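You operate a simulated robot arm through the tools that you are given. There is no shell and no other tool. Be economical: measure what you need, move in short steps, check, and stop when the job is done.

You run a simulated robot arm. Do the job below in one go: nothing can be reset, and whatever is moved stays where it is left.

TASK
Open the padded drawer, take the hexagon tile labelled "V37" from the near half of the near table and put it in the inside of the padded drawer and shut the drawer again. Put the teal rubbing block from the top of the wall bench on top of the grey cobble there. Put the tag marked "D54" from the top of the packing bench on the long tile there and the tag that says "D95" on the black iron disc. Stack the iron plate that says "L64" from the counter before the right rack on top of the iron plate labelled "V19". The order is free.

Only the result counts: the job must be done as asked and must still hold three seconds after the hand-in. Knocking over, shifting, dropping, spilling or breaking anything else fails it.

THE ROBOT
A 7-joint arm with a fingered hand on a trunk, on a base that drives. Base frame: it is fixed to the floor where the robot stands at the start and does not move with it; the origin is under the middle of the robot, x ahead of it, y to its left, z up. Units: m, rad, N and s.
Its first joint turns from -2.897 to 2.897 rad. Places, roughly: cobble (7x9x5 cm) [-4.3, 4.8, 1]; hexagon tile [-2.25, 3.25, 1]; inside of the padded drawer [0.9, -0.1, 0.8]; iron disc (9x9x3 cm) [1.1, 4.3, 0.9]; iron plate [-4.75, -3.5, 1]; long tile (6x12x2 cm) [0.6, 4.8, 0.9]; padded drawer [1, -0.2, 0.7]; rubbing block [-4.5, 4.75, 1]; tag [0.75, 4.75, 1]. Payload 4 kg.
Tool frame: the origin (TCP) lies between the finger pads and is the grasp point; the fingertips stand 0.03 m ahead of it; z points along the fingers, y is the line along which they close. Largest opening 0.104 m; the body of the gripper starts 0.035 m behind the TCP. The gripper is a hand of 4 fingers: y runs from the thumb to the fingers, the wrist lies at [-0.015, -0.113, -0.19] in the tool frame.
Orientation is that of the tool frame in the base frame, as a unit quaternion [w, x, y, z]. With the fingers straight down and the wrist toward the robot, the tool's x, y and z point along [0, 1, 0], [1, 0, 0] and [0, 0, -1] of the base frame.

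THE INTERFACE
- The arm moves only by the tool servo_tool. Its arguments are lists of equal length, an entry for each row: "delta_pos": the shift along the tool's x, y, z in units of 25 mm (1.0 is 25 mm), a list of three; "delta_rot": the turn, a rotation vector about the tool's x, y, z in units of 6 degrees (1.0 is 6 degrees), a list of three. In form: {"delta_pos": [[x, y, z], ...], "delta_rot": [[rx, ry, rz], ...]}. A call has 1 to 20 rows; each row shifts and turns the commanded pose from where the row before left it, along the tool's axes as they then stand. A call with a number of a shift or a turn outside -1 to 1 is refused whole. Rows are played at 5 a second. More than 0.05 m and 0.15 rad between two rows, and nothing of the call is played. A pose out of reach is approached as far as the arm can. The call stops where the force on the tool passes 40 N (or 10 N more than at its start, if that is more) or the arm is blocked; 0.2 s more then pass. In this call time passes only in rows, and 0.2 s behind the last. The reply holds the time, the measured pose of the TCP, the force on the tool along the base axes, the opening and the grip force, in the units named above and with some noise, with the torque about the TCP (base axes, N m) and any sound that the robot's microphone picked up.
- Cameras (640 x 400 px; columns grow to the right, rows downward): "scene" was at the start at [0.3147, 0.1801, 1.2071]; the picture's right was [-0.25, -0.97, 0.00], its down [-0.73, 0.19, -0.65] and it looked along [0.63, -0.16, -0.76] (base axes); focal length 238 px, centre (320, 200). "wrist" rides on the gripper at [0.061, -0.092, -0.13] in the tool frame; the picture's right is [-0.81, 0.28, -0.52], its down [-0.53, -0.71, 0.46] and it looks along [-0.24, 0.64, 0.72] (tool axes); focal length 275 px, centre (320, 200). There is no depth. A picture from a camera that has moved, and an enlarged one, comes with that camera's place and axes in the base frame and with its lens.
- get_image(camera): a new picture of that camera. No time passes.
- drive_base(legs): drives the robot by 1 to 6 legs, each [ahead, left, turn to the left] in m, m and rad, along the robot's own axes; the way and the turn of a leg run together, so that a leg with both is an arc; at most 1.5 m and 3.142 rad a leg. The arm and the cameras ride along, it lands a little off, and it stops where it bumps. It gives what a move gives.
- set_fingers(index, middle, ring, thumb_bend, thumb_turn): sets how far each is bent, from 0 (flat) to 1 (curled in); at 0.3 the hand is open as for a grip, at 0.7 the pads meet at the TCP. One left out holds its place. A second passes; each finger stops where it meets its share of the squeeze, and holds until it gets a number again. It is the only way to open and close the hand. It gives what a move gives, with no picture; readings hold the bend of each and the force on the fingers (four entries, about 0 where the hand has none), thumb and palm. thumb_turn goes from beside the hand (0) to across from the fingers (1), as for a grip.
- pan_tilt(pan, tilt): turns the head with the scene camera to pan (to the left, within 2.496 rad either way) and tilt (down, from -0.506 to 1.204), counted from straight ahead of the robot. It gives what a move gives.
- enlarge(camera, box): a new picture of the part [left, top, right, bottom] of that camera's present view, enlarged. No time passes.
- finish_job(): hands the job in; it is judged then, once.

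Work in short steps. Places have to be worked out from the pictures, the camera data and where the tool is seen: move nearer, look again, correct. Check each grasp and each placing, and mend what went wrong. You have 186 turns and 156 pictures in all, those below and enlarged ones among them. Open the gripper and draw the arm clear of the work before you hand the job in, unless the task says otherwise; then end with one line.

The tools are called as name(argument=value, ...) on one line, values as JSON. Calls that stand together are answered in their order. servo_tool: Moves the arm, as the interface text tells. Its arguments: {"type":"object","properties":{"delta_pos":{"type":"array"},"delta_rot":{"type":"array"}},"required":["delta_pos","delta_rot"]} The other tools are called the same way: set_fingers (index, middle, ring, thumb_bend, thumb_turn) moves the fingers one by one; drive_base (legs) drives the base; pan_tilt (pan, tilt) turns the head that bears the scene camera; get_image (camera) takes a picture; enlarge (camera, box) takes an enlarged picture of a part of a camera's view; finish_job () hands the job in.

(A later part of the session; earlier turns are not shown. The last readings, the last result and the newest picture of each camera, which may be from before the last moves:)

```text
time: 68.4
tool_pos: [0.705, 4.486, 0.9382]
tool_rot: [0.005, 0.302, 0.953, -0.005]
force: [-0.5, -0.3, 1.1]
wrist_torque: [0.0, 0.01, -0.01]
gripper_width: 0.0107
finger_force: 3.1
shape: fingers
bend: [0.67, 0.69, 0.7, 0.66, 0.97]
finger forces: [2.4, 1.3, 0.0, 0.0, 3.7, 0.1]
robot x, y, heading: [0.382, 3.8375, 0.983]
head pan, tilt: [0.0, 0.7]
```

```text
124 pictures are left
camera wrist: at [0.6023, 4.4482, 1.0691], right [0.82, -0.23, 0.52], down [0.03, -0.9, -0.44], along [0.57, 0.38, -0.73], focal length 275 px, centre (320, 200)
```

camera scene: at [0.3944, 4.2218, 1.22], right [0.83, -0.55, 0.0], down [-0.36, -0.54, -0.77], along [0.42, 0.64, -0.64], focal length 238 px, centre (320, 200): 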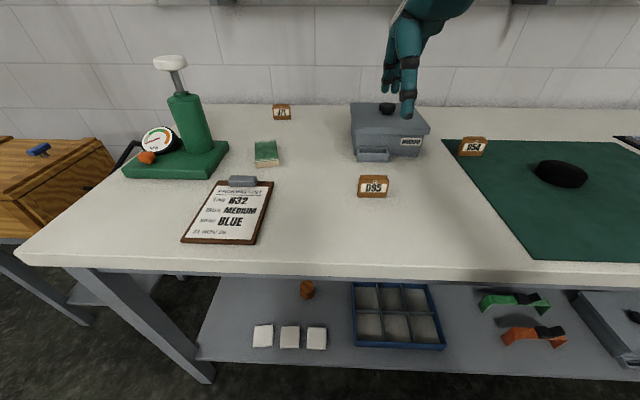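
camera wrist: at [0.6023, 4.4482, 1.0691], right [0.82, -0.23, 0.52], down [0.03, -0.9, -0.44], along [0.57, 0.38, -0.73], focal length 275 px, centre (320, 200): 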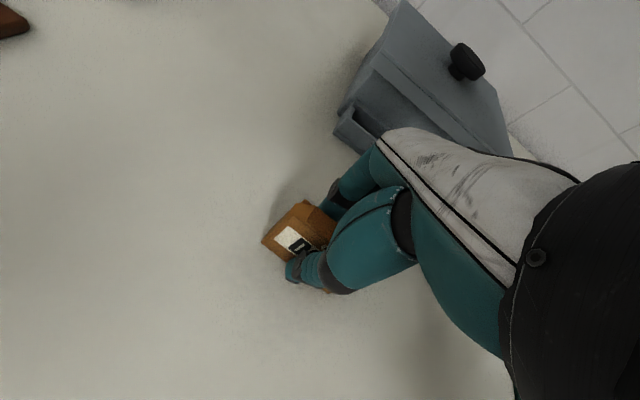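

Thumb, index and middle hold the tag. I tighten slightly and lift 13 cm.

set_fingers(index=0.75, middle=0.75, ring=0.75, thumb_bend=0.72)

servo_tool(delta_pos=[[0, 0, -1], [0, 0, -1], [0, 0, -1], [0, 0, -1], [0, 0, -1], [0, 0, 0]], delta_rot=[[0, 0, 0], [0, 0, 0], [0, 0, 0], [0, 0, 0], [0, 0, 0], [0, 0, 0]])

get_image(camera="wrist")

get_image(camera="scene")

```text
time: 69.4
tool_pos: [0.7058, 4.4858, 0.9381]
tool_rot: [0.005, 0.3, 0.954, -0.005]
force: [0.2, -0.3, -0.4]
wrist_torque: [0.0, 0.0, 0.02]
gripper_width: 0.0099
finger_force: 9.7
shape: fingers
bend: [0.73, 0.74, 0.75, 0.66, 0.96]
finger forces: [6.7, 3.3, 0.1, 0.0, 10.1, 0.0]
robot x, y, heading: [0.3829, 3.8403, 0.983]
head pan, tilt: [0.0, 0.7]
```

```text
time: 70.8
tool_pos: [0.7052, 4.4869, 1.0623]
tool_rot: [0.005, 0.301, 0.954, -0.006]
force: [-0.4, -0.6, -0.7]
wrist_torque: [0.01, -0.02, -0.01]
gripper_width: 0.0097
finger_force: 10.2
shape: fingers
bend: [0.73, 0.74, 0.75, 0.65, 0.96]
finger forces: [6.9, 3.0, 0.1, 0.0, 10.0, 0.0]
robot x, y, heading: [0.3773, 3.8404, 0.982]
head pan, tilt: [0.0, 0.7]
```

```text
123 pictures are left
camera wrist: at [0.602, 4.4489, 1.1929], right [0.82, -0.23, 0.52], down [0.03, -0.9, -0.44], along [0.57, 0.38, -0.73], focal length 275 px, centre (320, 200)
```

wrist: 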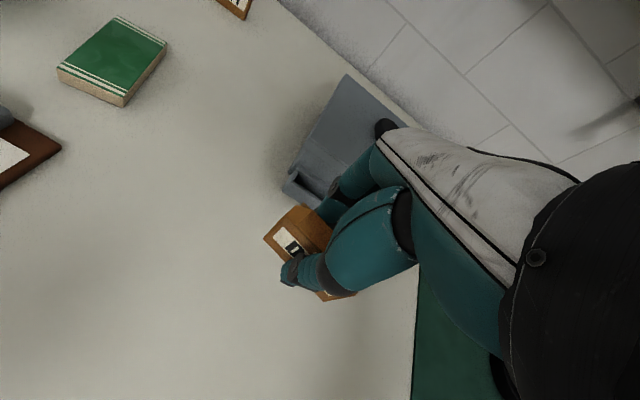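

```text
122 pictures are left
camera scene: at [0.3944, 4.2217, 1.2199], right [0.83, -0.55, 0.0], down [-0.36, -0.54, -0.76], along [0.42, 0.64, -0.64], focal length 238 px, centre (320, 200)
```

scene: 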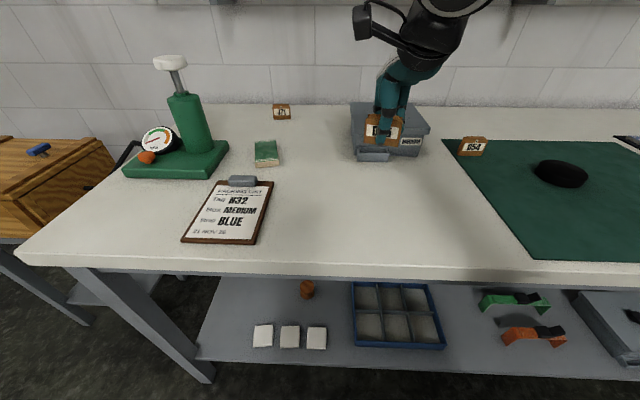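

Tag D95 is securely held. I carry it over the disc, judged at (1.113, 4.298).

servo_tool(delta_pos=[[-0.983, 0.176, 0], [-0.983, 0.176, 0], [-0.983, 0.176, 0], [-0.983, 0.176, 0], [-0.983, 0.176, 0], [-0.983, 0.176, 0], [-0.983, 0.176, 0], [-0.983, 0.176, 0], [-0.983, 0.176, 0], [-0.983, 0.176, 0], [-0.983, 0.176, 0], [-0.983, 0.176, 0], [-0.983, 0.176, 0], [-0.983, 0.176, 0], [-0.983, 0.176, 0], [-0.983, 0.176, 0], [-0.983, 0.176, 0], [-0.983, 0.176, 0], [0, 0, 0]], delta_rot=[[0, 0, 0], [0, 0, 0], [0, 0, 0], [0, 0, 0], [0, 0, 0], [0, 0, 0], [0, 0, 0], [0, 0, 0], [0, 0, 0], [0, 0, 0], [0, 0, 0], [0, 0, 0], [0, 0, 0], [0, 0, 0], [0, 0, 0], [0, 0, 0], [0, 0, 0], [0, 0, 0], [0, 0, 0]])

pan_tilt(pan=-0.8, tilt=0.7)

get_image(camera="wrist")

get_image(camera="scene")

```text
time: 74.8
tool_pos: [1.1131, 4.2967, 1.0646]
tool_rot: [0.004, 0.301, 0.954, -0.005]
force: [0.0, -0.6, -0.2]
wrist_torque: [0.01, -0.02, -0.01]
gripper_width: 0.0096
finger_force: 10.1
shape: fingers
bend: [0.73, 0.74, 0.75, 0.65, 0.96]
finger forces: [6.9, 2.9, 0.1, 0.1, 10.0, 0.1]
robot x, y, heading: [0.3792, 3.8458, 0.985]
head pan, tilt: [0.0, 0.7]
```

```text
time: 76.0
tool_pos: [1.1136, 4.297, 1.0658]
tool_rot: [0.005, 0.3, 0.954, -0.005]
force: [0.3, 0.5, -0.6]
wrist_torque: [-0.01, -0.01, -0.01]
gripper_width: 0.0095
finger_force: 10.3
shape: fingers
bend: [0.73, 0.74, 0.75, 0.65, 0.96]
finger forces: [7.0, 3.0, 0.1, 0.0, 10.0, 0.0]
robot x, y, heading: [0.3805, 3.842, 0.987]
head pan, tilt: [-0.799, 0.7]
```

```text
121 pictures are left
camera wrist: at [1.0094, 4.2584, 1.1967], right [0.82, -0.23, 0.52], down [0.03, -0.9, -0.44], along [0.57, 0.38, -0.73], focal length 275 px, centre (320, 200)
```

wrist: 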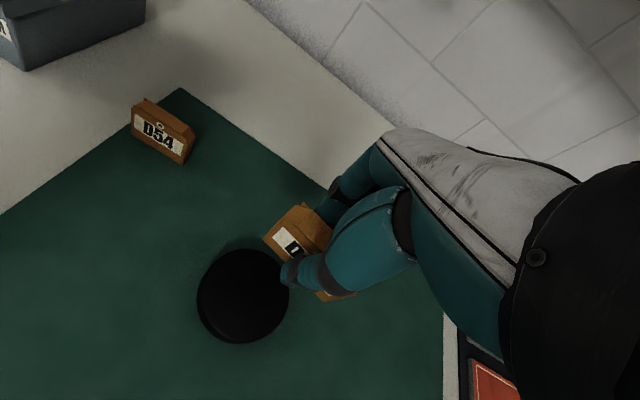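

```text
120 pictures are left
camera scene: at [0.4308, 4.1666, 1.2199], right [0.18, -0.98, 0.0], down [-0.63, -0.12, -0.76], along [0.75, 0.14, -0.64], focal length 238 px, centre (320, 200)
```

scene: 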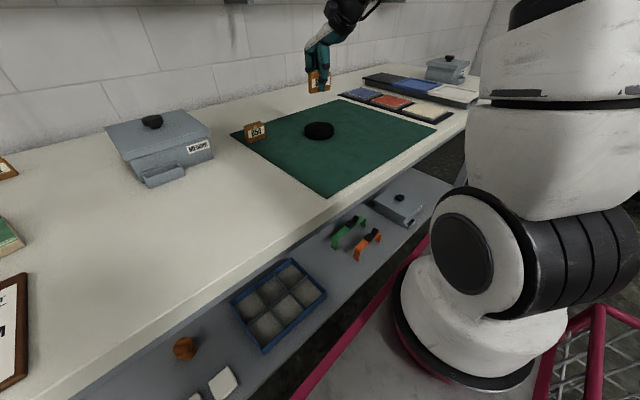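

The disc centre agrees within a centimetre with the tag's place. I lower until just above contact, then in small steps.

servo_tool(delta_pos=[[-0.1, -0.1, 1], [0, 0, 1], [0, 0, 1], [0, 0, 0.4], [0, 0, 0]], delta_rot=[[0, 0, 0], [0, 0, 0], [0, 0, 0], [0, 0, 0], [0, 0, 0]])

get_image(camera="wrist")

enlarge(camera="scene", box=[270, 70, 366, 150])

```text
time: 77.2
tool_pos: [1.1118, 4.2943, 0.9828]
tool_rot: [0.005, 0.3, 0.954, -0.005]
force: [0.2, -0.6, 0.2]
wrist_torque: [0.02, 0.04, -0.01]
gripper_width: 0.0098
finger_force: 9.9
shape: fingers
bend: [0.74, 0.74, 0.75, 0.65, 0.96]
finger forces: [7.0, 2.9, 0.1, 0.1, 10.1, 0.1]
robot x, y, heading: [0.3844, 3.8385, 0.979]
head pan, tilt: [-0.799, 0.7]
```

```text
119 pictures are left
camera wrist: at [1.0091, 4.2559, 1.1128], right [0.82, -0.23, 0.52], down [0.03, -0.9, -0.44], along [0.57, 0.38, -0.73], focal length 275 px, centre (320, 200)
```

wrist: 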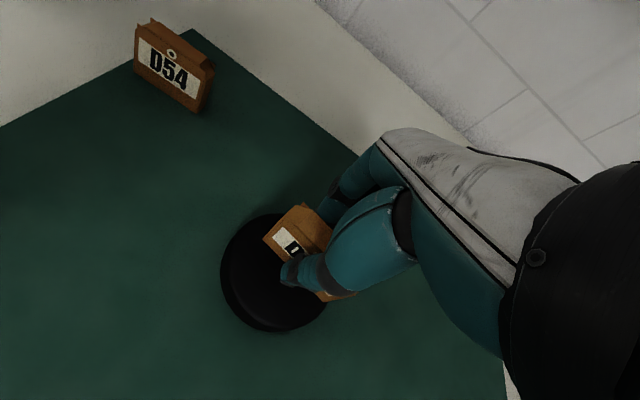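

```text
5.00 times, centred on (318, 110) of scene
camera zoom: at [0.4309, 4.1665, 1.2199], right [0.18, -0.98, 0.0], down [-0.63, -0.12, -0.76], along [0.75, 0.14, -0.64], focal length 1188 px, centre (330, 650)
```

zoom: 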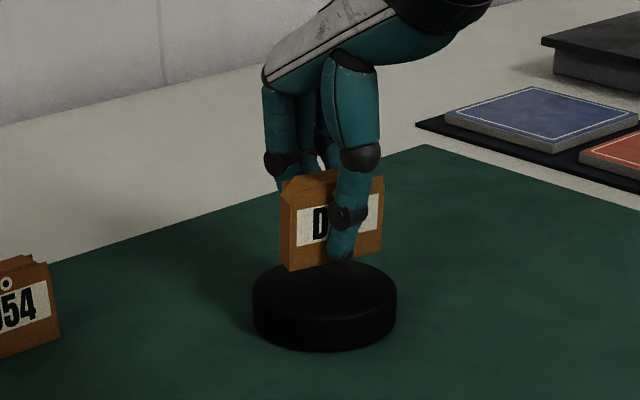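

Disc centre refines to (1.095, 4.292); I shift the tag about 1 cm and lower gently to contact.

servo_tool(delta_pos=[[0.3, -0.3, 0], [0, 0, 0.3], [0, 0, 0.15], [0, 0, 0]], delta_rot=[[0, 0, 0], [0, 0, 0], [0, 0, 0], [0, 0, 0]])

enlarge(camera="scene", box=[270, 70, 366, 150])

```text
time: 78.2
tool_pos: [1.1027, 4.292, 0.9706]
tool_rot: [0.005, 0.3, 0.954, -0.006]
force: [0.2, 0.2, 0.6]
wrist_torque: [0.02, -0.01, 0.0]
gripper_width: 0.0095
finger_force: 10.2
shape: fingers
bend: [0.74, 0.74, 0.75, 0.65, 0.96]
finger forces: [7.1, 3.0, 0.1, 0.0, 10.1, 0.0]
robot x, y, heading: [0.3801, 3.8371, 0.982]
head pan, tilt: [-0.799, 0.7]
```

```text
5.00 times, centred on (318, 110) of scene
camera zoom: at [0.4309, 4.1665, 1.2199], right [0.18, -0.98, 0.0], down [-0.63, -0.12, -0.76], along [0.75, 0.14, -0.64], focal length 1188 px, centre (330, 650)
```

zoom: 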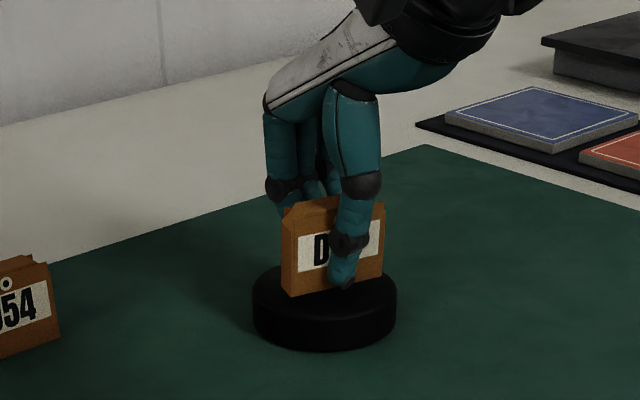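

Almost touching; I feel for contact with 2 mm steps.

servo_tool(delta_pos=[[0, 0, 0.1], [0, 0, 0]], delta_rot=[[0, 0, 0], [0, 0, 0]])

servo_tool(delta_pos=[[0, 0, 0.1], [0, 0, 0]], delta_rot=[[0, 0, 0], [0, 0, 0]])

```text
time: 78.8
tool_pos: [1.1033, 4.2916, 0.9665]
tool_rot: [0.004, 0.301, 0.954, -0.005]
force: [0.7, -0.7, -0.9]
wrist_torque: [-0.03, -0.01, 0.01]
gripper_width: 0.0095
finger_force: 10.2
shape: fingers
bend: [0.74, 0.74, 0.75, 0.65, 0.96]
finger forces: [7.0, 3.0, 0.1, 0.0, 10.1, 0.0]
robot x, y, heading: [0.3783, 3.8413, 0.981]
head pan, tilt: [-0.799, 0.7]
```

```text
time: 79.4
tool_pos: [1.1031, 4.2926, 0.966]
tool_rot: [0.004, 0.3, 0.954, -0.004]
force: [0.9, 0.3, -0.1]
wrist_torque: [0.02, 0.02, -0.03]
gripper_width: 0.0095
finger_force: 10.3
shape: fingers
bend: [0.74, 0.74, 0.75, 0.65, 0.96]
finger forces: [7.3, 2.8, 0.0, 0.0, 10.2, 0.0]
robot x, y, heading: [0.3819, 3.841, 0.989]
head pan, tilt: [-0.799, 0.7]
```

servo_tool(delta_pos=[[0, 0, 0.1], [0, 0, 0.1], [0, 0, 0]], delta_rot=[[0, 0, 0], [0, 0, 0], [0, 0, 0]])

enlarge(camera="scene", box=[270, 70, 366, 150])

```text
time: 80.2
tool_pos: [1.1055, 4.2914, 0.9605]
tool_rot: [0.005, 0.3, 0.954, -0.005]
force: [1.2, 1.4, 15.5]
wrist_torque: [-0.08, 0.13, 0.0]
gripper_width: 0.0091
finger_force: 13.7
shape: fingers
bend: [0.74, 0.75, 0.75, 0.65, 0.95]
finger forces: [9.7, 4.2, 0.0, 0.1, 13.9, 0.0]
robot x, y, heading: [0.3813, 3.8402, 0.987]
head pan, tilt: [-0.799, 0.7]
```

```text
5.00 times, centred on (318, 110) of scene
camera zoom: at [0.4305, 4.1663, 1.22], right [0.18, -0.98, 0.0], down [-0.63, -0.12, -0.77], along [0.75, 0.14, -0.64], focal length 1188 px, centre (330, 650)
```

zoom: 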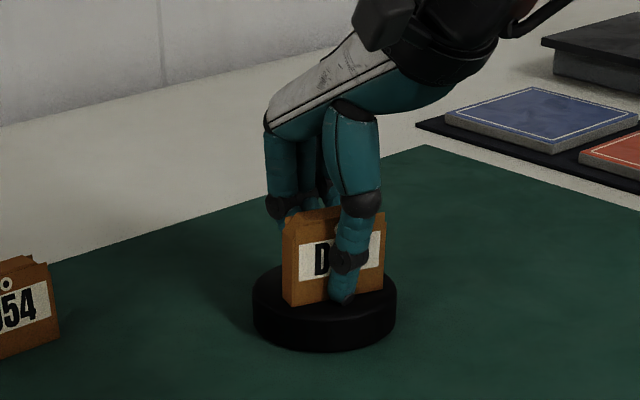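

Contact (15 N). I ease off 2.5 mm to relieve the force, then open the fingers gently and rise.

servo_tool(delta_pos=[[0, 0, -0.1], [0, 0, 0]], delta_rot=[[0, 0, 0], [0, 0, 0]])

set_fingers(index=0.6, middle=0.6, ring=0.6, thumb_bend=0.58)

set_fingers(index=0.3, middle=0.3, ring=0.3, thumb_bend=0.3)

servo_tool(delta_pos=[[0, 0, -1], [0, 0, -1], [0, 0, -1], [0, 0, -1], [0, 0, -1], [0, 0, 0]], delta_rot=[[0, 0, 0], [0, 0, 0], [0, 0, 0], [0, 0, 0], [0, 0, 0], [0, 0, 0]])

get_image(camera="wrist")

enlarge(camera="scene", box=[230, 70, 390, 170])

```text
time: 80.8
tool_pos: [1.1029, 4.2907, 0.9608]
tool_rot: [0.003, 0.301, 0.953, -0.005]
force: [-0.3, 0.0, 1.4]
wrist_torque: [-0.01, 0.01, 0.05]
gripper_width: 0.0092
finger_force: 10.3
shape: fingers
bend: [0.74, 0.74, 0.75, 0.65, 0.95]
finger forces: [7.8, 2.7, 0.0, 0.1, 10.1, 0.1]
robot x, y, heading: [0.3815, 3.84, 0.983]
head pan, tilt: [-0.799, 0.7]
```

```text
time: 81.8
tool_pos: [1.1044, 4.2912, 0.9616]
tool_rot: [0.004, 0.301, 0.954, -0.005]
force: [-0.9, 0.8, 2.1]
wrist_torque: [0.01, -0.03, 0.0]
gripper_width: 0.0295
finger_force: 0.3
shape: fingers
bend: [0.6, 0.6, 0.6, 0.57, 0.97]
finger forces: [0.3, 0.6, 0.0, 0.1, 0.0, 0.0]
robot x, y, heading: [0.3795, 3.8399, 0.982]
head pan, tilt: [-0.799, 0.7]
```

```text
time: 82.8
tool_pos: [1.1031, 4.2919, 0.9614]
tool_rot: [0.005, 0.301, 0.954, -0.005]
force: [0.8, -0.4, 0.9]
wrist_torque: [0.0, -0.06, 0.0]
gripper_width: 0.1025
finger_force: 0.1
shape: fingers
bend: [0.3, 0.3, 0.3, 0.3, 0.97]
finger forces: [0.0, 0.1, 0.0, 0.1, 0.1, 0.0]
robot x, y, heading: [0.3812, 3.8405, 0.986]
head pan, tilt: [-0.799, 0.7]
```

```text
time: 84.2
tool_pos: [1.1019, 4.2956, 1.0883]
tool_rot: [0.004, 0.301, 0.954, -0.005]
force: [0.3, 0.3, 0.0]
wrist_torque: [0.0, 0.0, -0.01]
gripper_width: 0.1028
finger_force: 0.0
shape: fingers
bend: [0.3, 0.3, 0.3, 0.3, 0.97]
finger forces: [0.0, 0.0, 0.0, 0.0, 0.0, 0.1]
robot x, y, heading: [0.3794, 3.8437, 0.986]
head pan, tilt: [-0.799, 0.7]
```

```text
115 pictures are left
camera wrist: at [0.9992, 4.2559, 1.219], right [0.82, -0.23, 0.52], down [0.03, -0.9, -0.44], along [0.57, 0.38, -0.73], focal length 275 px, centre (320, 200)
```

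wrist: 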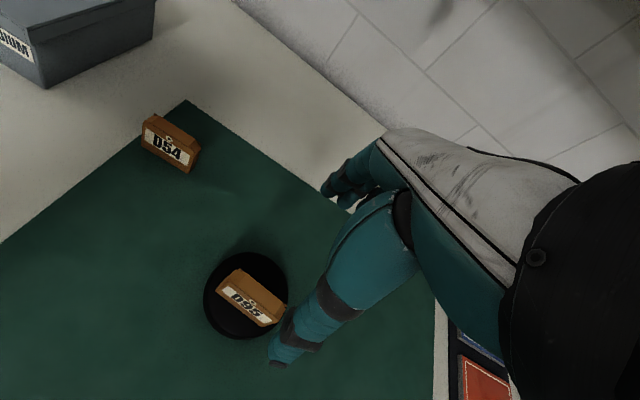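

```text
4.00 times, centred on (310, 120) of scene
camera zoom: at [0.4309, 4.1665, 1.2199], right [0.18, -0.98, 0.0], down [-0.63, -0.12, -0.76], along [0.75, 0.14, -0.64], focal length 950 px, centre (360, 520)
```

zoom: 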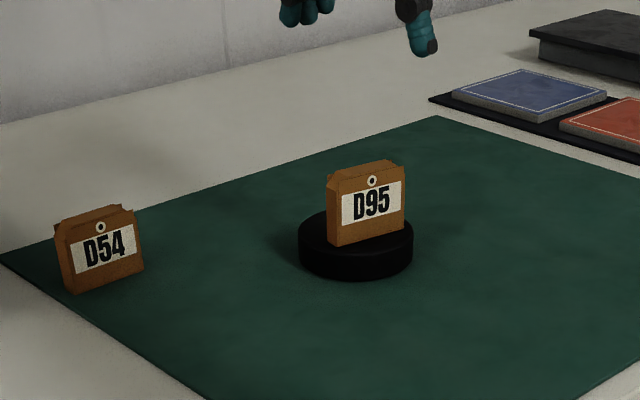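

D95 stands on the disc. Now D54: I enlarge it for place and yaw.

enlarge(camera="wrist", box=[120, 100, 216, 180])

```text
5.00 times, centred on (168, 140) of wrist
camera zoom: at [0.9992, 4.2559, 1.219], right [0.82, -0.23, 0.52], down [0.03, -0.9, -0.44], along [0.57, 0.38, -0.73], focal length 1376 px, centre (1080, 500)
```

zoom: 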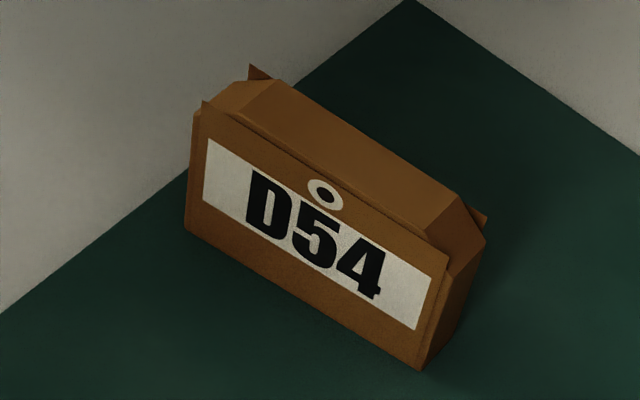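

D54 has the same yaw, centre ≈ (1.042, 4.476). I move over it and lower to 1.5 cm above grasp height.

servo_tool(delta_pos=[[1, 0.75, 0], [1, 0.75, 0], [1, 0.75, 0], [1, 0.75, 0], [1, 0.75, 0], [1, 0.75, 0], [0.13, 0.07, 1], [0, 0, 1], [0, 0, 1], [0, 0, 1], [0, 0, 1], [0, 0, 0]], delta_rot=[[0, 0, 0], [0, 0, 0], [0, 0, 0], [0, 0, 0], [0, 0, 0], [0, 0, 0], [0, 0, 0], [0, 0, 0], [0, 0, 0], [0, 0, 0], [0, 0, 0], [0, 0, 0]])

get_image(camera="wrist")

enlarge(camera="scene", box=[200, 70, 360, 170])

```text
time: 86.8
tool_pos: [1.044, 4.4732, 0.9601]
tool_rot: [0.005, 0.301, 0.953, -0.005]
force: [0.0, -0.2, -0.7]
wrist_torque: [-0.02, 0.02, -0.01]
gripper_width: 0.1029
finger_force: 0.0
shape: fingers
bend: [0.3, 0.3, 0.3, 0.3, 0.97]
finger forces: [0.0, 0.0, 0.0, 0.0, 0.0, 0.0]
robot x, y, heading: [0.38, 3.841, 0.987]
head pan, tilt: [-0.799, 0.7]
```

```text
112 pictures are left
camera wrist: at [0.9407, 4.4348, 1.0916], right [0.82, -0.23, 0.52], down [0.03, -0.9, -0.44], along [0.57, 0.38, -0.73], focal length 275 px, centre (320, 200)
```

wrist: 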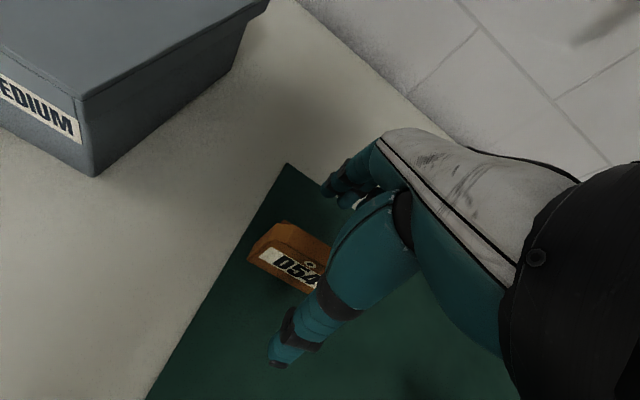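

```text
4.00 times, centred on (280, 120) of scene
camera zoom: at [0.4308, 4.1665, 1.2199], right [0.18, -0.98, 0.0], down [-0.63, -0.12, -0.76], along [0.75, 0.14, -0.64], focal length 950 px, centre (480, 520)
```

zoom: 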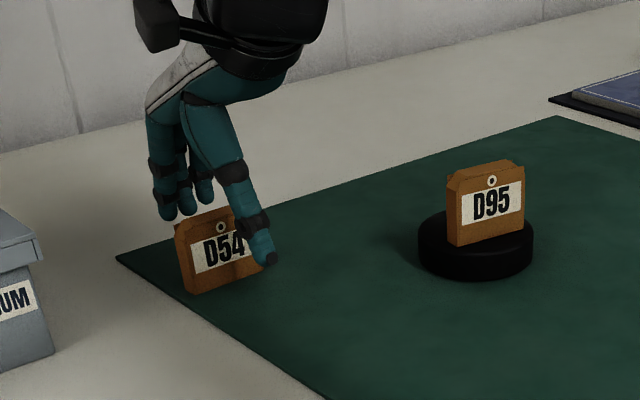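

The tag lies between the fingers like the first one. I descend and close.

servo_tool(delta_pos=[[0.15, -0.1, 0.85], [0, 0, 0]], delta_rot=[[0, 0, 0], [0, 0, 0]])

set_fingers(index=0.7, middle=0.7, ring=0.7, thumb_bend=0.7)

set_fingers(index=0.75, middle=0.75, ring=0.75, thumb_bend=0.72)

servo_tool(delta_pos=[[0, 0, -1], [0, 0, -1], [0, 0, -1], [0, 0, -1], [0, 0, -1], [0, 0, 0]], delta_rot=[[0, 0, 0], [0, 0, 0], [0, 0, 0], [0, 0, 0], [0, 0, 0], [0, 0, 0]])

get_image(camera="wrist")

```text
time: 87.4
tool_pos: [1.0398, 4.4741, 0.9391]
tool_rot: [0.005, 0.3, 0.954, -0.005]
force: [-0.5, -0.2, -0.1]
wrist_torque: [-0.02, 0.0, 0.02]
gripper_width: 0.1028
finger_force: 0.1
shape: fingers
bend: [0.3, 0.3, 0.3, 0.3, 0.97]
finger forces: [0.0, 0.0, 0.0, 0.1, 0.0, 0.0]
robot x, y, heading: [0.3802, 3.8446, 0.984]
head pan, tilt: [-0.799, 0.7]
```

```text
time: 88.4
tool_pos: [1.0399, 4.4733, 0.939]
tool_rot: [0.003, 0.3, 0.954, -0.004]
force: [0.7, -0.7, -0.2]
wrist_torque: [0.01, 0.04, -0.03]
gripper_width: 0.0107
finger_force: 3.9
shape: fingers
bend: [0.67, 0.69, 0.7, 0.66, 0.97]
finger forces: [2.5, 1.2, 0.0, 0.1, 3.7, 0.0]
robot x, y, heading: [0.3781, 3.8376, 0.983]
head pan, tilt: [-0.799, 0.7]
```

```text
time: 89.4
tool_pos: [1.0407, 4.4741, 0.9387]
tool_rot: [0.003, 0.3, 0.954, -0.005]
force: [0.3, -0.1, -0.7]
wrist_torque: [0.02, 0.0, 0.02]
gripper_width: 0.0094
finger_force: 9.6
shape: fingers
bend: [0.73, 0.74, 0.75, 0.66, 0.96]
finger forces: [6.6, 3.2, 0.1, 0.1, 10.0, 0.1]
robot x, y, heading: [0.3788, 3.8414, 0.98]
head pan, tilt: [-0.799, 0.7]
```

```text
time: 90.8
tool_pos: [1.0394, 4.476, 1.0637]
tool_rot: [0.004, 0.301, 0.954, -0.005]
force: [-0.7, 0.0, 0.5]
wrist_torque: [-0.02, 0.04, -0.01]
gripper_width: 0.0097
finger_force: 10.8
shape: fingers
bend: [0.73, 0.74, 0.75, 0.66, 0.96]
finger forces: [6.7, 3.1, 0.0, 0.0, 10.1, 0.0]
robot x, y, heading: [0.3812, 3.8421, 0.985]
head pan, tilt: [-0.799, 0.7]
```

```text
110 pictures are left
camera wrist: at [0.9353, 4.4373, 1.1951], right [0.82, -0.23, 0.52], down [0.03, -0.9, -0.44], along [0.57, 0.38, -0.73], focal length 275 px, centre (320, 200)
```

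wrist: 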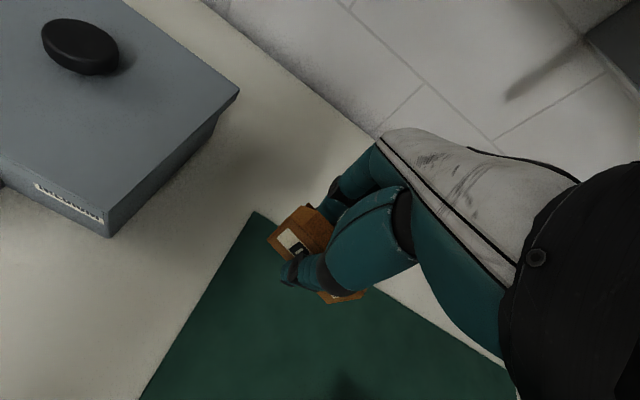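

D54 is held. I carry it back, left in front of the grey box, then forward over the long tile (≈(0.589, 4.769), long axis ≈67°).

servo_tool(delta_pos=[[0, -1, -0.5], [0, -1, -0.5], [0, -1, -0.5], [0, -1, -0.5], [0, -1, 0], [0, -1, 0], [0, -1, 0], [0, -1, 0], [1, 0, 0], [1, 0, 0], [1, 0, 0], [1, 0, 0], [1, 0, 0], [1, 0, 0], [1, 0, 0], [1, 0, 0], [1, 0, 0], [1, 0, 0], [1, 0, 0], [1, 0, 0]], delta_rot=[[0, 0, 0], [0, 0, 0], [0, 0, 0], [0, 0, 0], [0, 0, 0], [0, 0, 0], [0, 0, 0], [0, 0, 0], [0, 0, 0], [0, 0, 0], [0, 0, 0], [0, 0, 0], [0, 0, 0], [0, 0, 0], [0, 0, 0], [0, 0, 0], [0, 0, 0], [0, 0, 0], [0, 0, 0], [0, 0, 0]])

servo_tool(delta_pos=[[1, 0, 0], [1, 0, 0], [1, 0, 0], [1, 0, 0], [1, 0, 0], [1, 0, 0], [1, 0, 0], [1, 0, 0], [1, 0, 0], [0.5, 0, 0], [0, 1, 0], [0, 1, 0], [0, 1, 0], [0, 1, 0], [0, 1, 0], [0, 1, 0], [0, 1, 0], [0, 0, 0], [0, 0, 0], [0, 0, 0]], delta_rot=[[0, 0, 0], [0, 0, 0], [0, 0, 0], [0, 0, 0], [0, 0, 0], [0, 0, 0], [0, 0, 0], [0, 0, 0], [0, 0, 0], [0, 0, 0], [0, 0, 0], [0, 0, 0], [0, 0, 0], [0, 0, 0], [0, 0, 0], [0, 0, 0], [0, 0, 0], [0, 0, -1], [0, 0, -1], [0, 0, 0]])

pan_tilt(pan=0.3, tilt=0.6)

get_image(camera="wrist")

get_image(camera="scene")

```text
time: 95.0
tool_pos: [0.6799, 4.484, 1.1108]
tool_rot: [0.004, 0.302, 0.953, -0.006]
force: [-0.7, 0.4, -0.9]
wrist_torque: [-0.03, 0.01, -0.03]
gripper_width: 0.0097
finger_force: 10.1
shape: fingers
bend: [0.73, 0.74, 0.75, 0.65, 0.96]
finger forces: [6.9, 3.0, 0.1, 0.0, 10.1, 0.0]
robot x, y, heading: [0.3791, 3.836, 0.981]
head pan, tilt: [-0.799, 0.7]
```

```text
time: 99.2
tool_pos: [0.5835, 4.7646, 1.107]
tool_rot: [0.004, 0.199, 0.98, -0.005]
force: [-0.6, 0.2, -0.3]
wrist_torque: [-0.02, -0.01, 0.0]
gripper_width: 0.0094
finger_force: 9.9
shape: fingers
bend: [0.74, 0.74, 0.75, 0.65, 0.96]
finger forces: [6.9, 2.9, 0.0, 0.0, 10.1, 0.0]
robot x, y, heading: [0.383, 3.8387, 0.983]
head pan, tilt: [-0.799, 0.7]
```

```text
time: 100.5
tool_pos: [0.5835, 4.7633, 1.107]
tool_rot: [0.004, 0.199, 0.98, -0.005]
force: [0.1, 0.8, -0.1]
wrist_torque: [-0.02, 0.02, 0.01]
gripper_width: 0.0097
finger_force: 10.1
shape: fingers
bend: [0.74, 0.74, 0.75, 0.65, 0.96]
finger forces: [6.9, 2.9, 0.0, 0.1, 10.1, 0.0]
robot x, y, heading: [0.3836, 3.8397, 0.986]
head pan, tilt: [0.3, 0.6]
```

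```text
109 pictures are left
camera wrist: at [0.4906, 4.7052, 1.2394], right [0.85, -0.06, 0.52], down [0.21, -0.87, -0.44], along [0.48, 0.49, -0.73], focal length 275 px, centre (320, 200)
```

wrist: 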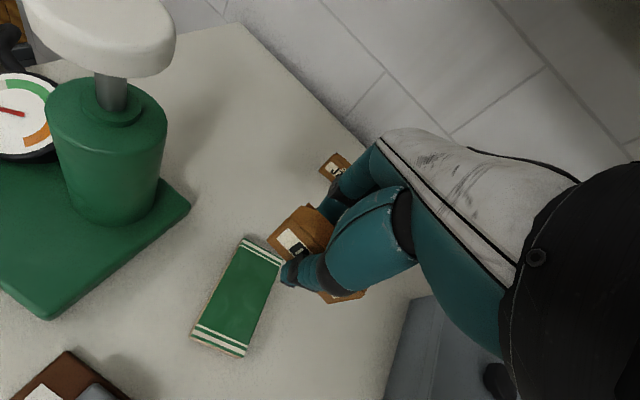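

```text
108 pictures are left
camera scene: at [0.3724, 4.2358, 1.2285], right [0.96, -0.28, 0.0], down [-0.16, -0.54, -0.82], along [0.23, 0.79, -0.57], focal length 238 px, centre (320, 200)
```

scene: 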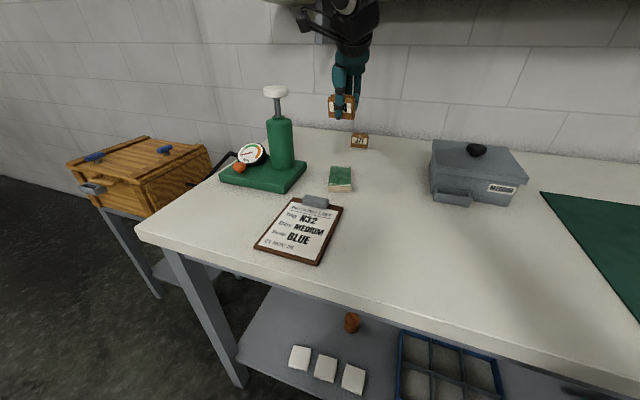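

The tile's centre is (0.589, 4.772), yaw matches. I correct 1 cm and lower to just above contact.

servo_tool(delta_pos=[[-0.1, 0.4, 1], [0, 0, 1], [0, 0, 1], [0, 0, 1], [0, 0, 1], [0, 0, 0.5], [0, 0, 0]], delta_rot=[[0, 0, 0], [0, 0, 0], [0, 0, 0], [0, 0, 0], [0, 0, 0], [0, 0, 0], [0, 0, 0]])

get_image(camera="wrist")

enlarge(camera="scene", box=[292, 130, 388, 210])

```text
time: 102.1
tool_pos: [0.5906, 4.7684, 0.9686]
tool_rot: [0.003, 0.199, 0.98, -0.005]
force: [0.3, 0.2, 0.2]
wrist_torque: [0.0, -0.01, -0.02]
gripper_width: 0.0092
finger_force: 10.8
shape: fingers
bend: [0.74, 0.74, 0.75, 0.65, 0.96]
finger forces: [7.0, 3.1, 0.1, 0.0, 10.0, 0.1]
robot x, y, heading: [0.3785, 3.8392, 0.98]
head pan, tilt: [0.3, 0.6]
```

```text
107 pictures are left
camera wrist: at [0.4979, 4.711, 1.101], right [0.85, -0.06, 0.52], down [0.21, -0.87, -0.44], along [0.48, 0.49, -0.73], focal length 275 px, centre (320, 200)
```

wrist: 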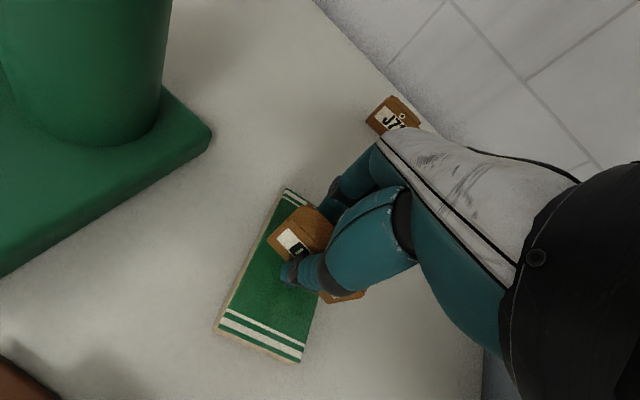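

```text
5.00 times, centred on (340, 170) of scene
camera zoom: at [0.3723, 4.2359, 1.2285], right [0.96, -0.28, 0.0], down [-0.16, -0.54, -0.82], along [0.23, 0.79, -0.57], focal length 1188 px, centre (220, 350)
```

zoom: 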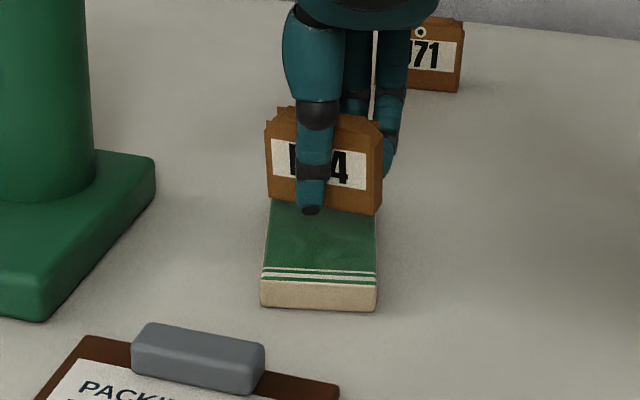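

Well centred. I feel down for contact.

servo_tool(delta_pos=[[0, 0, 0.2], [0, 0, 0.1], [0, 0, 0]], delta_rot=[[0, 0, 0], [0, 0, 0], [0, 0, 0]])

servo_tool(delta_pos=[[0, 0, 0.1], [0, 0, 0]], delta_rot=[[0, 0, 0], [0, 0, 0]])

```text
time: 102.9
tool_pos: [0.5911, 4.7699, 0.9608]
tool_rot: [0.004, 0.199, 0.98, -0.007]
force: [0.5, 0.5, -0.4]
wrist_torque: [0.0, -0.02, 0.01]
gripper_width: 0.0094
finger_force: 10.2
shape: fingers
bend: [0.74, 0.74, 0.75, 0.65, 0.96]
finger forces: [7.0, 3.1, 0.1, 0.0, 10.0, 0.0]
robot x, y, heading: [0.3831, 3.8423, 0.983]
head pan, tilt: [0.3, 0.6]
```

```text
time: 103.5
tool_pos: [0.5912, 4.7695, 0.9592]
tool_rot: [0.004, 0.199, 0.98, -0.006]
force: [0.9, 0.1, 0.2]
wrist_torque: [0.03, 0.01, 0.0]
gripper_width: 0.0093
finger_force: 9.8
shape: fingers
bend: [0.74, 0.74, 0.75, 0.65, 0.96]
finger forces: [7.0, 3.1, 0.0, 0.0, 10.1, 0.1]
robot x, y, heading: [0.3805, 3.8379, 0.982]
head pan, tilt: [0.3, 0.6]
```

servo_tool(delta_pos=[[0, 0, 0.1], [0, 0, 0]], delta_rot=[[0, 0, 0], [0, 0, 0]])

servo_tool(delta_pos=[[0, 0, 0.1], [0, 0, 0]], delta_rot=[[0, 0, 0], [0, 0, 0]])

enlarge(camera="scene", box=[292, 130, 388, 210])

```text
time: 104.1
tool_pos: [0.5924, 4.77, 0.9567]
tool_rot: [0.005, 0.199, 0.98, -0.006]
force: [0.5, -0.1, -0.2]
wrist_torque: [-0.01, 0.01, 0.0]
gripper_width: 0.0095
finger_force: 10.4
shape: fingers
bend: [0.74, 0.74, 0.75, 0.65, 0.96]
finger forces: [7.0, 3.2, 0.1, 0.1, 10.2, 0.0]
robot x, y, heading: [0.3808, 3.8413, 0.986]
head pan, tilt: [0.3, 0.6]
```

```text
time: 104.7
tool_pos: [0.5909, 4.7714, 0.955]
tool_rot: [0.003, 0.199, 0.98, -0.006]
force: [-0.5, 0.1, -0.2]
wrist_torque: [-0.04, -0.04, -0.01]
gripper_width: 0.0096
finger_force: 10.1
shape: fingers
bend: [0.74, 0.74, 0.75, 0.65, 0.96]
finger forces: [6.9, 3.1, 0.1, 0.1, 10.1, 0.0]
robot x, y, heading: [0.3818, 3.8405, 0.985]
head pan, tilt: [0.3, 0.6]
```

```text
5.00 times, centred on (340, 170) of scene
camera zoom: at [0.3723, 4.2359, 1.2285], right [0.96, -0.28, 0.0], down [-0.16, -0.54, -0.82], along [0.23, 0.79, -0.57], focal length 1188 px, centre (220, 350)
```

zoom: 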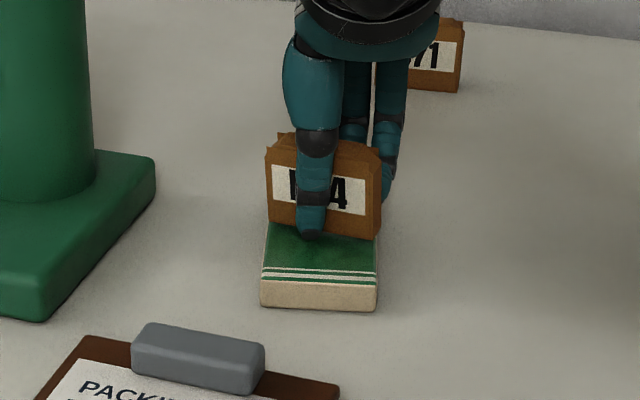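

servo_tool(delta_pos=[[0, 0, 0.1], [0, 0, 0.1], [0, 0, 0]], delta_rot=[[0, 0, 0], [0, 0, 0], [0, 0, 0]])

enlarge(camera="scene", box=[292, 130, 388, 210])

```text
time: 105.5
tool_pos: [0.591, 4.7695, 0.9506]
tool_rot: [0.004, 0.199, 0.98, -0.005]
force: [0.0, 0.0, 1.5]
wrist_torque: [0.01, 0.05, -0.01]
gripper_width: 0.0094
finger_force: 9.9
shape: fingers
bend: [0.74, 0.74, 0.75, 0.65, 0.96]
finger forces: [7.7, 2.9, 0.0, 0.0, 10.1, 0.1]
robot x, y, heading: [0.3791, 3.8403, 0.981]
head pan, tilt: [0.3, 0.6]
```

```text
5.00 times, centred on (340, 170) of scene
camera zoom: at [0.3723, 4.2358, 1.2286], right [0.96, -0.28, 0.0], down [-0.16, -0.54, -0.83], along [0.23, 0.79, -0.56], focal length 1188 px, centre (220, 350)
```

zoom: 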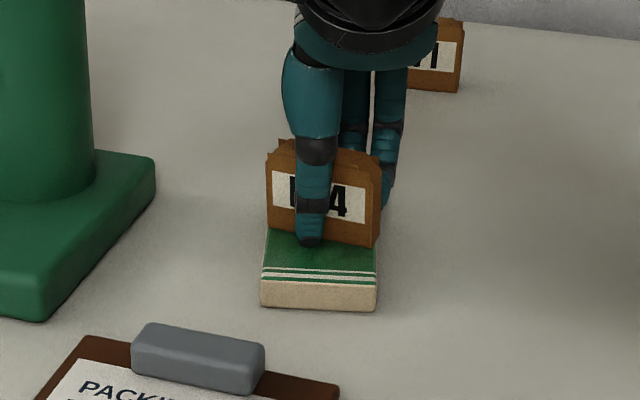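

Contact is made lightly. I release in two steps and rise.

set_fingers(index=0.6, middle=0.6, ring=0.6, thumb_bend=0.58)

set_fingers(index=0.3, middle=0.3, ring=0.3, thumb_bend=0.3)

servo_tool(delta_pos=[[0, 0, -1], [0, 0, -1], [0, 0, -1], [0, 0, -1], [0, 0, -1], [0, 0, -1], [0, 0, 0]], delta_rot=[[0, 0, 0], [0, 0, 0], [0, 0, 0], [0, 0, 0], [0, 0, 0], [0, 0, 0], [0, 0, 0]])

enlarge(camera="scene", box=[292, 130, 388, 210])

```text
time: 106.5
tool_pos: [0.5904, 4.7685, 0.9509]
tool_rot: [0.004, 0.2, 0.98, -0.005]
force: [-1.0, 0.0, 8.8]
wrist_torque: [0.16, -0.01, -0.02]
gripper_width: 0.0269
finger_force: 4.7
shape: fingers
bend: [0.62, 0.61, 0.6, 0.57, 0.97]
finger forces: [6.7, 2.6, 0.0, 0.0, 0.0, 0.0]
robot x, y, heading: [0.3794, 3.8406, 0.986]
head pan, tilt: [0.3, 0.6]
```

```text
time: 107.5
tool_pos: [0.5911, 4.7698, 0.9502]
tool_rot: [0.005, 0.199, 0.98, -0.006]
force: [0.0, -0.3, -1.3]
wrist_torque: [0.03, 0.02, 0.02]
gripper_width: 0.1029
finger_force: 0.1
shape: fingers
bend: [0.3, 0.3, 0.3, 0.3, 0.97]
finger forces: [0.0, 0.0, 0.0, 0.0, 0.0, 0.0]
robot x, y, heading: [0.3765, 3.8426, 0.982]
head pan, tilt: [0.3, 0.6]
```

```text
time: 109.1
tool_pos: [0.5896, 4.7705, 1.099]
tool_rot: [0.004, 0.199, 0.98, -0.006]
force: [-0.1, 0.5, -0.4]
wrist_torque: [0.01, 0.01, 0.02]
gripper_width: 0.1027
finger_force: 0.1
shape: fingers
bend: [0.3, 0.3, 0.3, 0.3, 0.97]
finger forces: [0.0, 0.0, 0.0, 0.0, 0.0, 0.0]
robot x, y, heading: [0.3799, 3.8393, 0.986]
head pan, tilt: [0.3, 0.6]
```

```text
5.00 times, centred on (340, 170) of scene
camera zoom: at [0.3723, 4.2359, 1.2285], right [0.96, -0.28, 0.0], down [-0.16, -0.54, -0.82], along [0.23, 0.79, -0.57], focal length 1188 px, centre (220, 350)
```

zoom: 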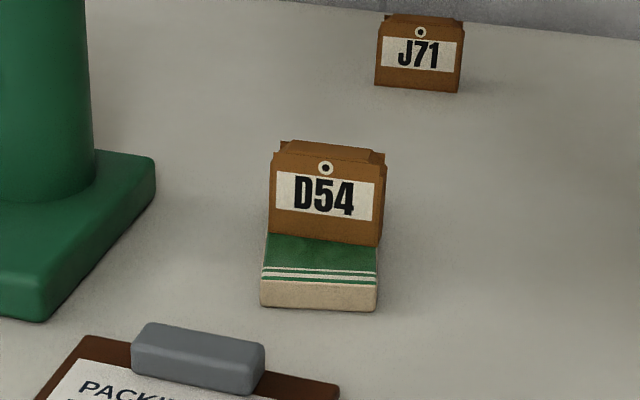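

Both tags are placed. I retract the arm, back off, turn west and look at the other tables.

servo_tool(delta_pos=[[0, -1, 0], [0, -1, 0], [0, -1, 0], [0, -1, 0], [0, -1, 0], [0, -1, 0], [0, -1, 0], [0, -1, 0], [0, -1, 0], [-1, -1, 0], [-1, 0, 0], [-1, 0, 0], [0, 0, 0]], delta_rot=[[0, 0, 0], [0, 0, 0], [0, 0, 0], [0, 0, 0], [0, 0, 0], [0, 0, 0], [0, 0, 0], [0, 0, 0], [0, 0, 0], [0, 0, 1], [0, 0, 1], [0, 0, 0], [0, 0, 0]])

drive_base(legs=[[-0.6, 0, 0], [0, 0, 1.565]])

pan_tilt(pan=0.1, tilt=0.3)

get_image(camera="scene")

```text
time: 111.9
tool_pos: [0.5591, 4.5033, 1.1043]
tool_rot: [0.005, 0.301, 0.954, -0.006]
force: [-0.1, -0.9, 0.1]
wrist_torque: [0.01, 0.0, -0.03]
gripper_width: 0.103
finger_force: 0.1
shape: fingers
bend: [0.3, 0.3, 0.3, 0.3, 0.97]
finger forces: [0.0, 0.1, 0.1, 0.0, 0.1, 0.1]
robot x, y, heading: [0.3827, 3.842, 0.985]
head pan, tilt: [0.3, 0.6]
```

```text
time: 119.1
tool_pos: [-0.6199, 3.5218, 1.1049]
tool_rot: [0.007, -0.457, 0.889, 0.001]
force: [0.8, -0.1, 0.0]
wrist_torque: [-0.01, 0.0, 0.01]
gripper_width: 0.1027
finger_force: 0.1
shape: fingers
bend: [0.3, 0.3, 0.3, 0.3, 0.97]
finger forces: [0.0, 0.1, 0.0, 0.1, 0.0, 0.0]
robot x, y, heading: [0.0387, 3.3388, 2.54]
head pan, tilt: [0.3, 0.6]
```

```text
time: 119.9
tool_pos: [-0.618, 3.5217, 1.1037]
tool_rot: [0.007, -0.457, 0.889, -0.001]
force: [0.5, 0.5, -0.3]
wrist_torque: [-0.01, -0.05, -0.02]
gripper_width: 0.1029
finger_force: 0.1
shape: fingers
bend: [0.3, 0.3, 0.3, 0.3, 0.97]
finger forces: [0.0, 0.0, 0.0, 0.0, 0.0, 0.0]
robot x, y, heading: [0.0428, 3.3359, 2.544]
head pan, tilt: [0.099, 0.3]
```

```text
102 pictures are left
camera scene: at [-0.3511, 3.352, 1.256], right [0.48, 0.88, 0.0], down [0.26, -0.14, -0.95], along [-0.84, 0.46, -0.3], focal length 238 px, centre (320, 200)
```

scene: 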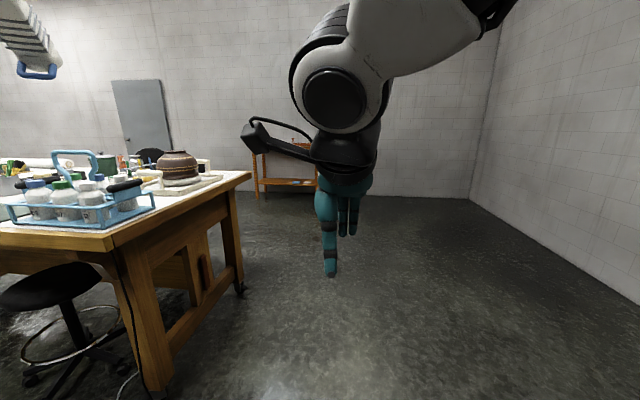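

The near table lies to the left; the wall bench is beyond. I drive west along the free aisle and look again.

drive_base(legs=[[1.5, 0, 0], [1.4, 0, 0]])

pan_tilt(pan=0.7, tilt=0.4)

get_image(camera="scene")

```text
time: 133.8
tool_pos: [-3.0195, 5.0975, 1.1046]
tool_rot: [0.007, -0.467, 0.884, -0.001]
force: [-1.1, -0.7, -0.5]
wrist_torque: [-0.02, 0.02, 0.0]
gripper_width: 0.1027
finger_force: 0.0
shape: fingers
bend: [0.3, 0.3, 0.3, 0.3, 0.97]
finger forces: [0.0, 0.0, 0.0, 0.0, 0.0, 0.1]
robot x, y, heading: [-2.3512, 4.9273, 2.567]
head pan, tilt: [0.099, 0.3]
```

```text
time: 134.8
tool_pos: [-3.0204, 5.0969, 1.1039]
tool_rot: [0.007, -0.467, 0.884, -0.001]
force: [-0.4, -0.1, 0.3]
wrist_torque: [0.01, 0.02, 0.01]
gripper_width: 0.1027
finger_force: 0.0
shape: fingers
bend: [0.3, 0.3, 0.3, 0.3, 0.97]
finger forces: [0.0, 0.0, 0.1, 0.0, 0.0, 0.1]
robot x, y, heading: [-2.3549, 4.9288, 2.564]
head pan, tilt: [0.7, 0.4]
```

```text
101 pictures are left
camera scene: at [-2.758, 4.8783, 1.2468], right [-0.12, 0.99, 0.0], down [0.39, 0.05, -0.92], along [-0.91, -0.11, -0.39], focal length 238 px, centre (320, 200)
```

scene: 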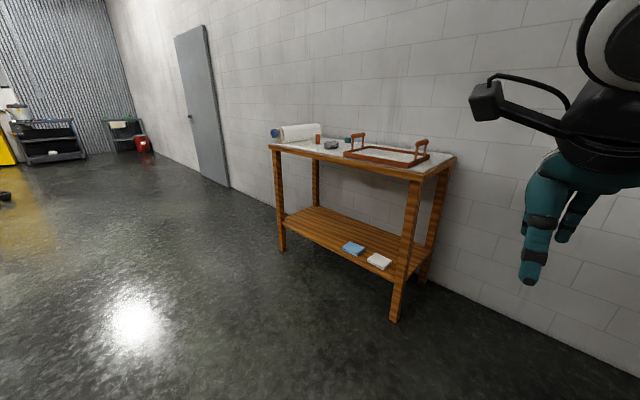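

The wall bench is seen (front edge w≈6.1). I move left alongside it, straighten, and come closer.

drive_base(legs=[[0, 1.2, -0.016], [0.5, 0, 0]])

pan_tilt(pan=0.0, tilt=0.6)

get_image(camera="scene")

get_image(camera="wrist")

```text
time: 143.4
tool_pos: [-4.0866, 4.3816, 1.1049]
tool_rot: [0.007, -0.46, 0.888, 0.0]
force: [-0.6, -0.3, -0.6]
wrist_torque: [0.01, -0.03, 0.03]
gripper_width: 0.1028
finger_force: 0.0
shape: fingers
bend: [0.3, 0.3, 0.3, 0.3, 0.97]
finger forces: [0.0, 0.0, 0.0, 0.1, 0.0, 0.0]
robot x, y, heading: [-3.4274, 4.2001, 2.546]
head pan, tilt: [0.7, 0.4]
```

```text
time: 144.5
tool_pos: [-4.0868, 4.3797, 1.1042]
tool_rot: [0.006, -0.46, 0.888, 0.0]
force: [0.7, -0.5, -0.3]
wrist_torque: [-0.04, 0.0, -0.02]
gripper_width: 0.1029
finger_force: 0.0
shape: fingers
bend: [0.3, 0.3, 0.3, 0.3, 0.97]
finger forces: [0.0, 0.0, 0.1, 0.0, 0.0, 0.0]
robot x, y, heading: [-3.4262, 4.2016, 2.548]
head pan, tilt: [0.0, 0.6]
```

```text
100 pictures are left
camera scene: at [-3.8093, 4.2175, 1.2286], right [0.56, 0.83, 0.0], down [0.47, -0.32, -0.83], along [-0.68, 0.46, -0.56], focal length 238 px, centre (320, 200)
```

scene: 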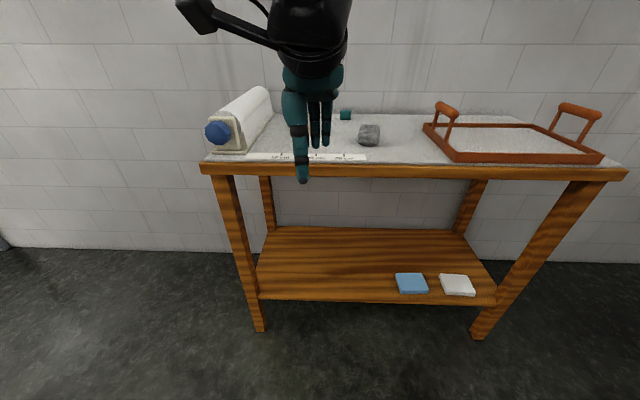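

```text
99 pictures are left
camera wrist: at [-4.0489, 4.2775, 1.2356], right [0.24, 0.82, 0.52], down [0.9, 0.02, -0.44], along [-0.38, 0.58, -0.73], focal length 275 px, centre (320, 200)
```

wrist: 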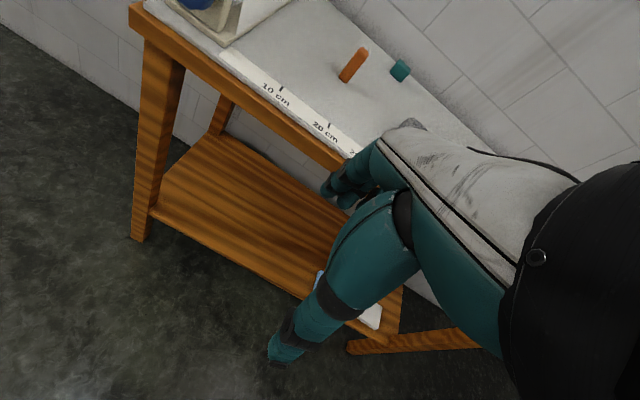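

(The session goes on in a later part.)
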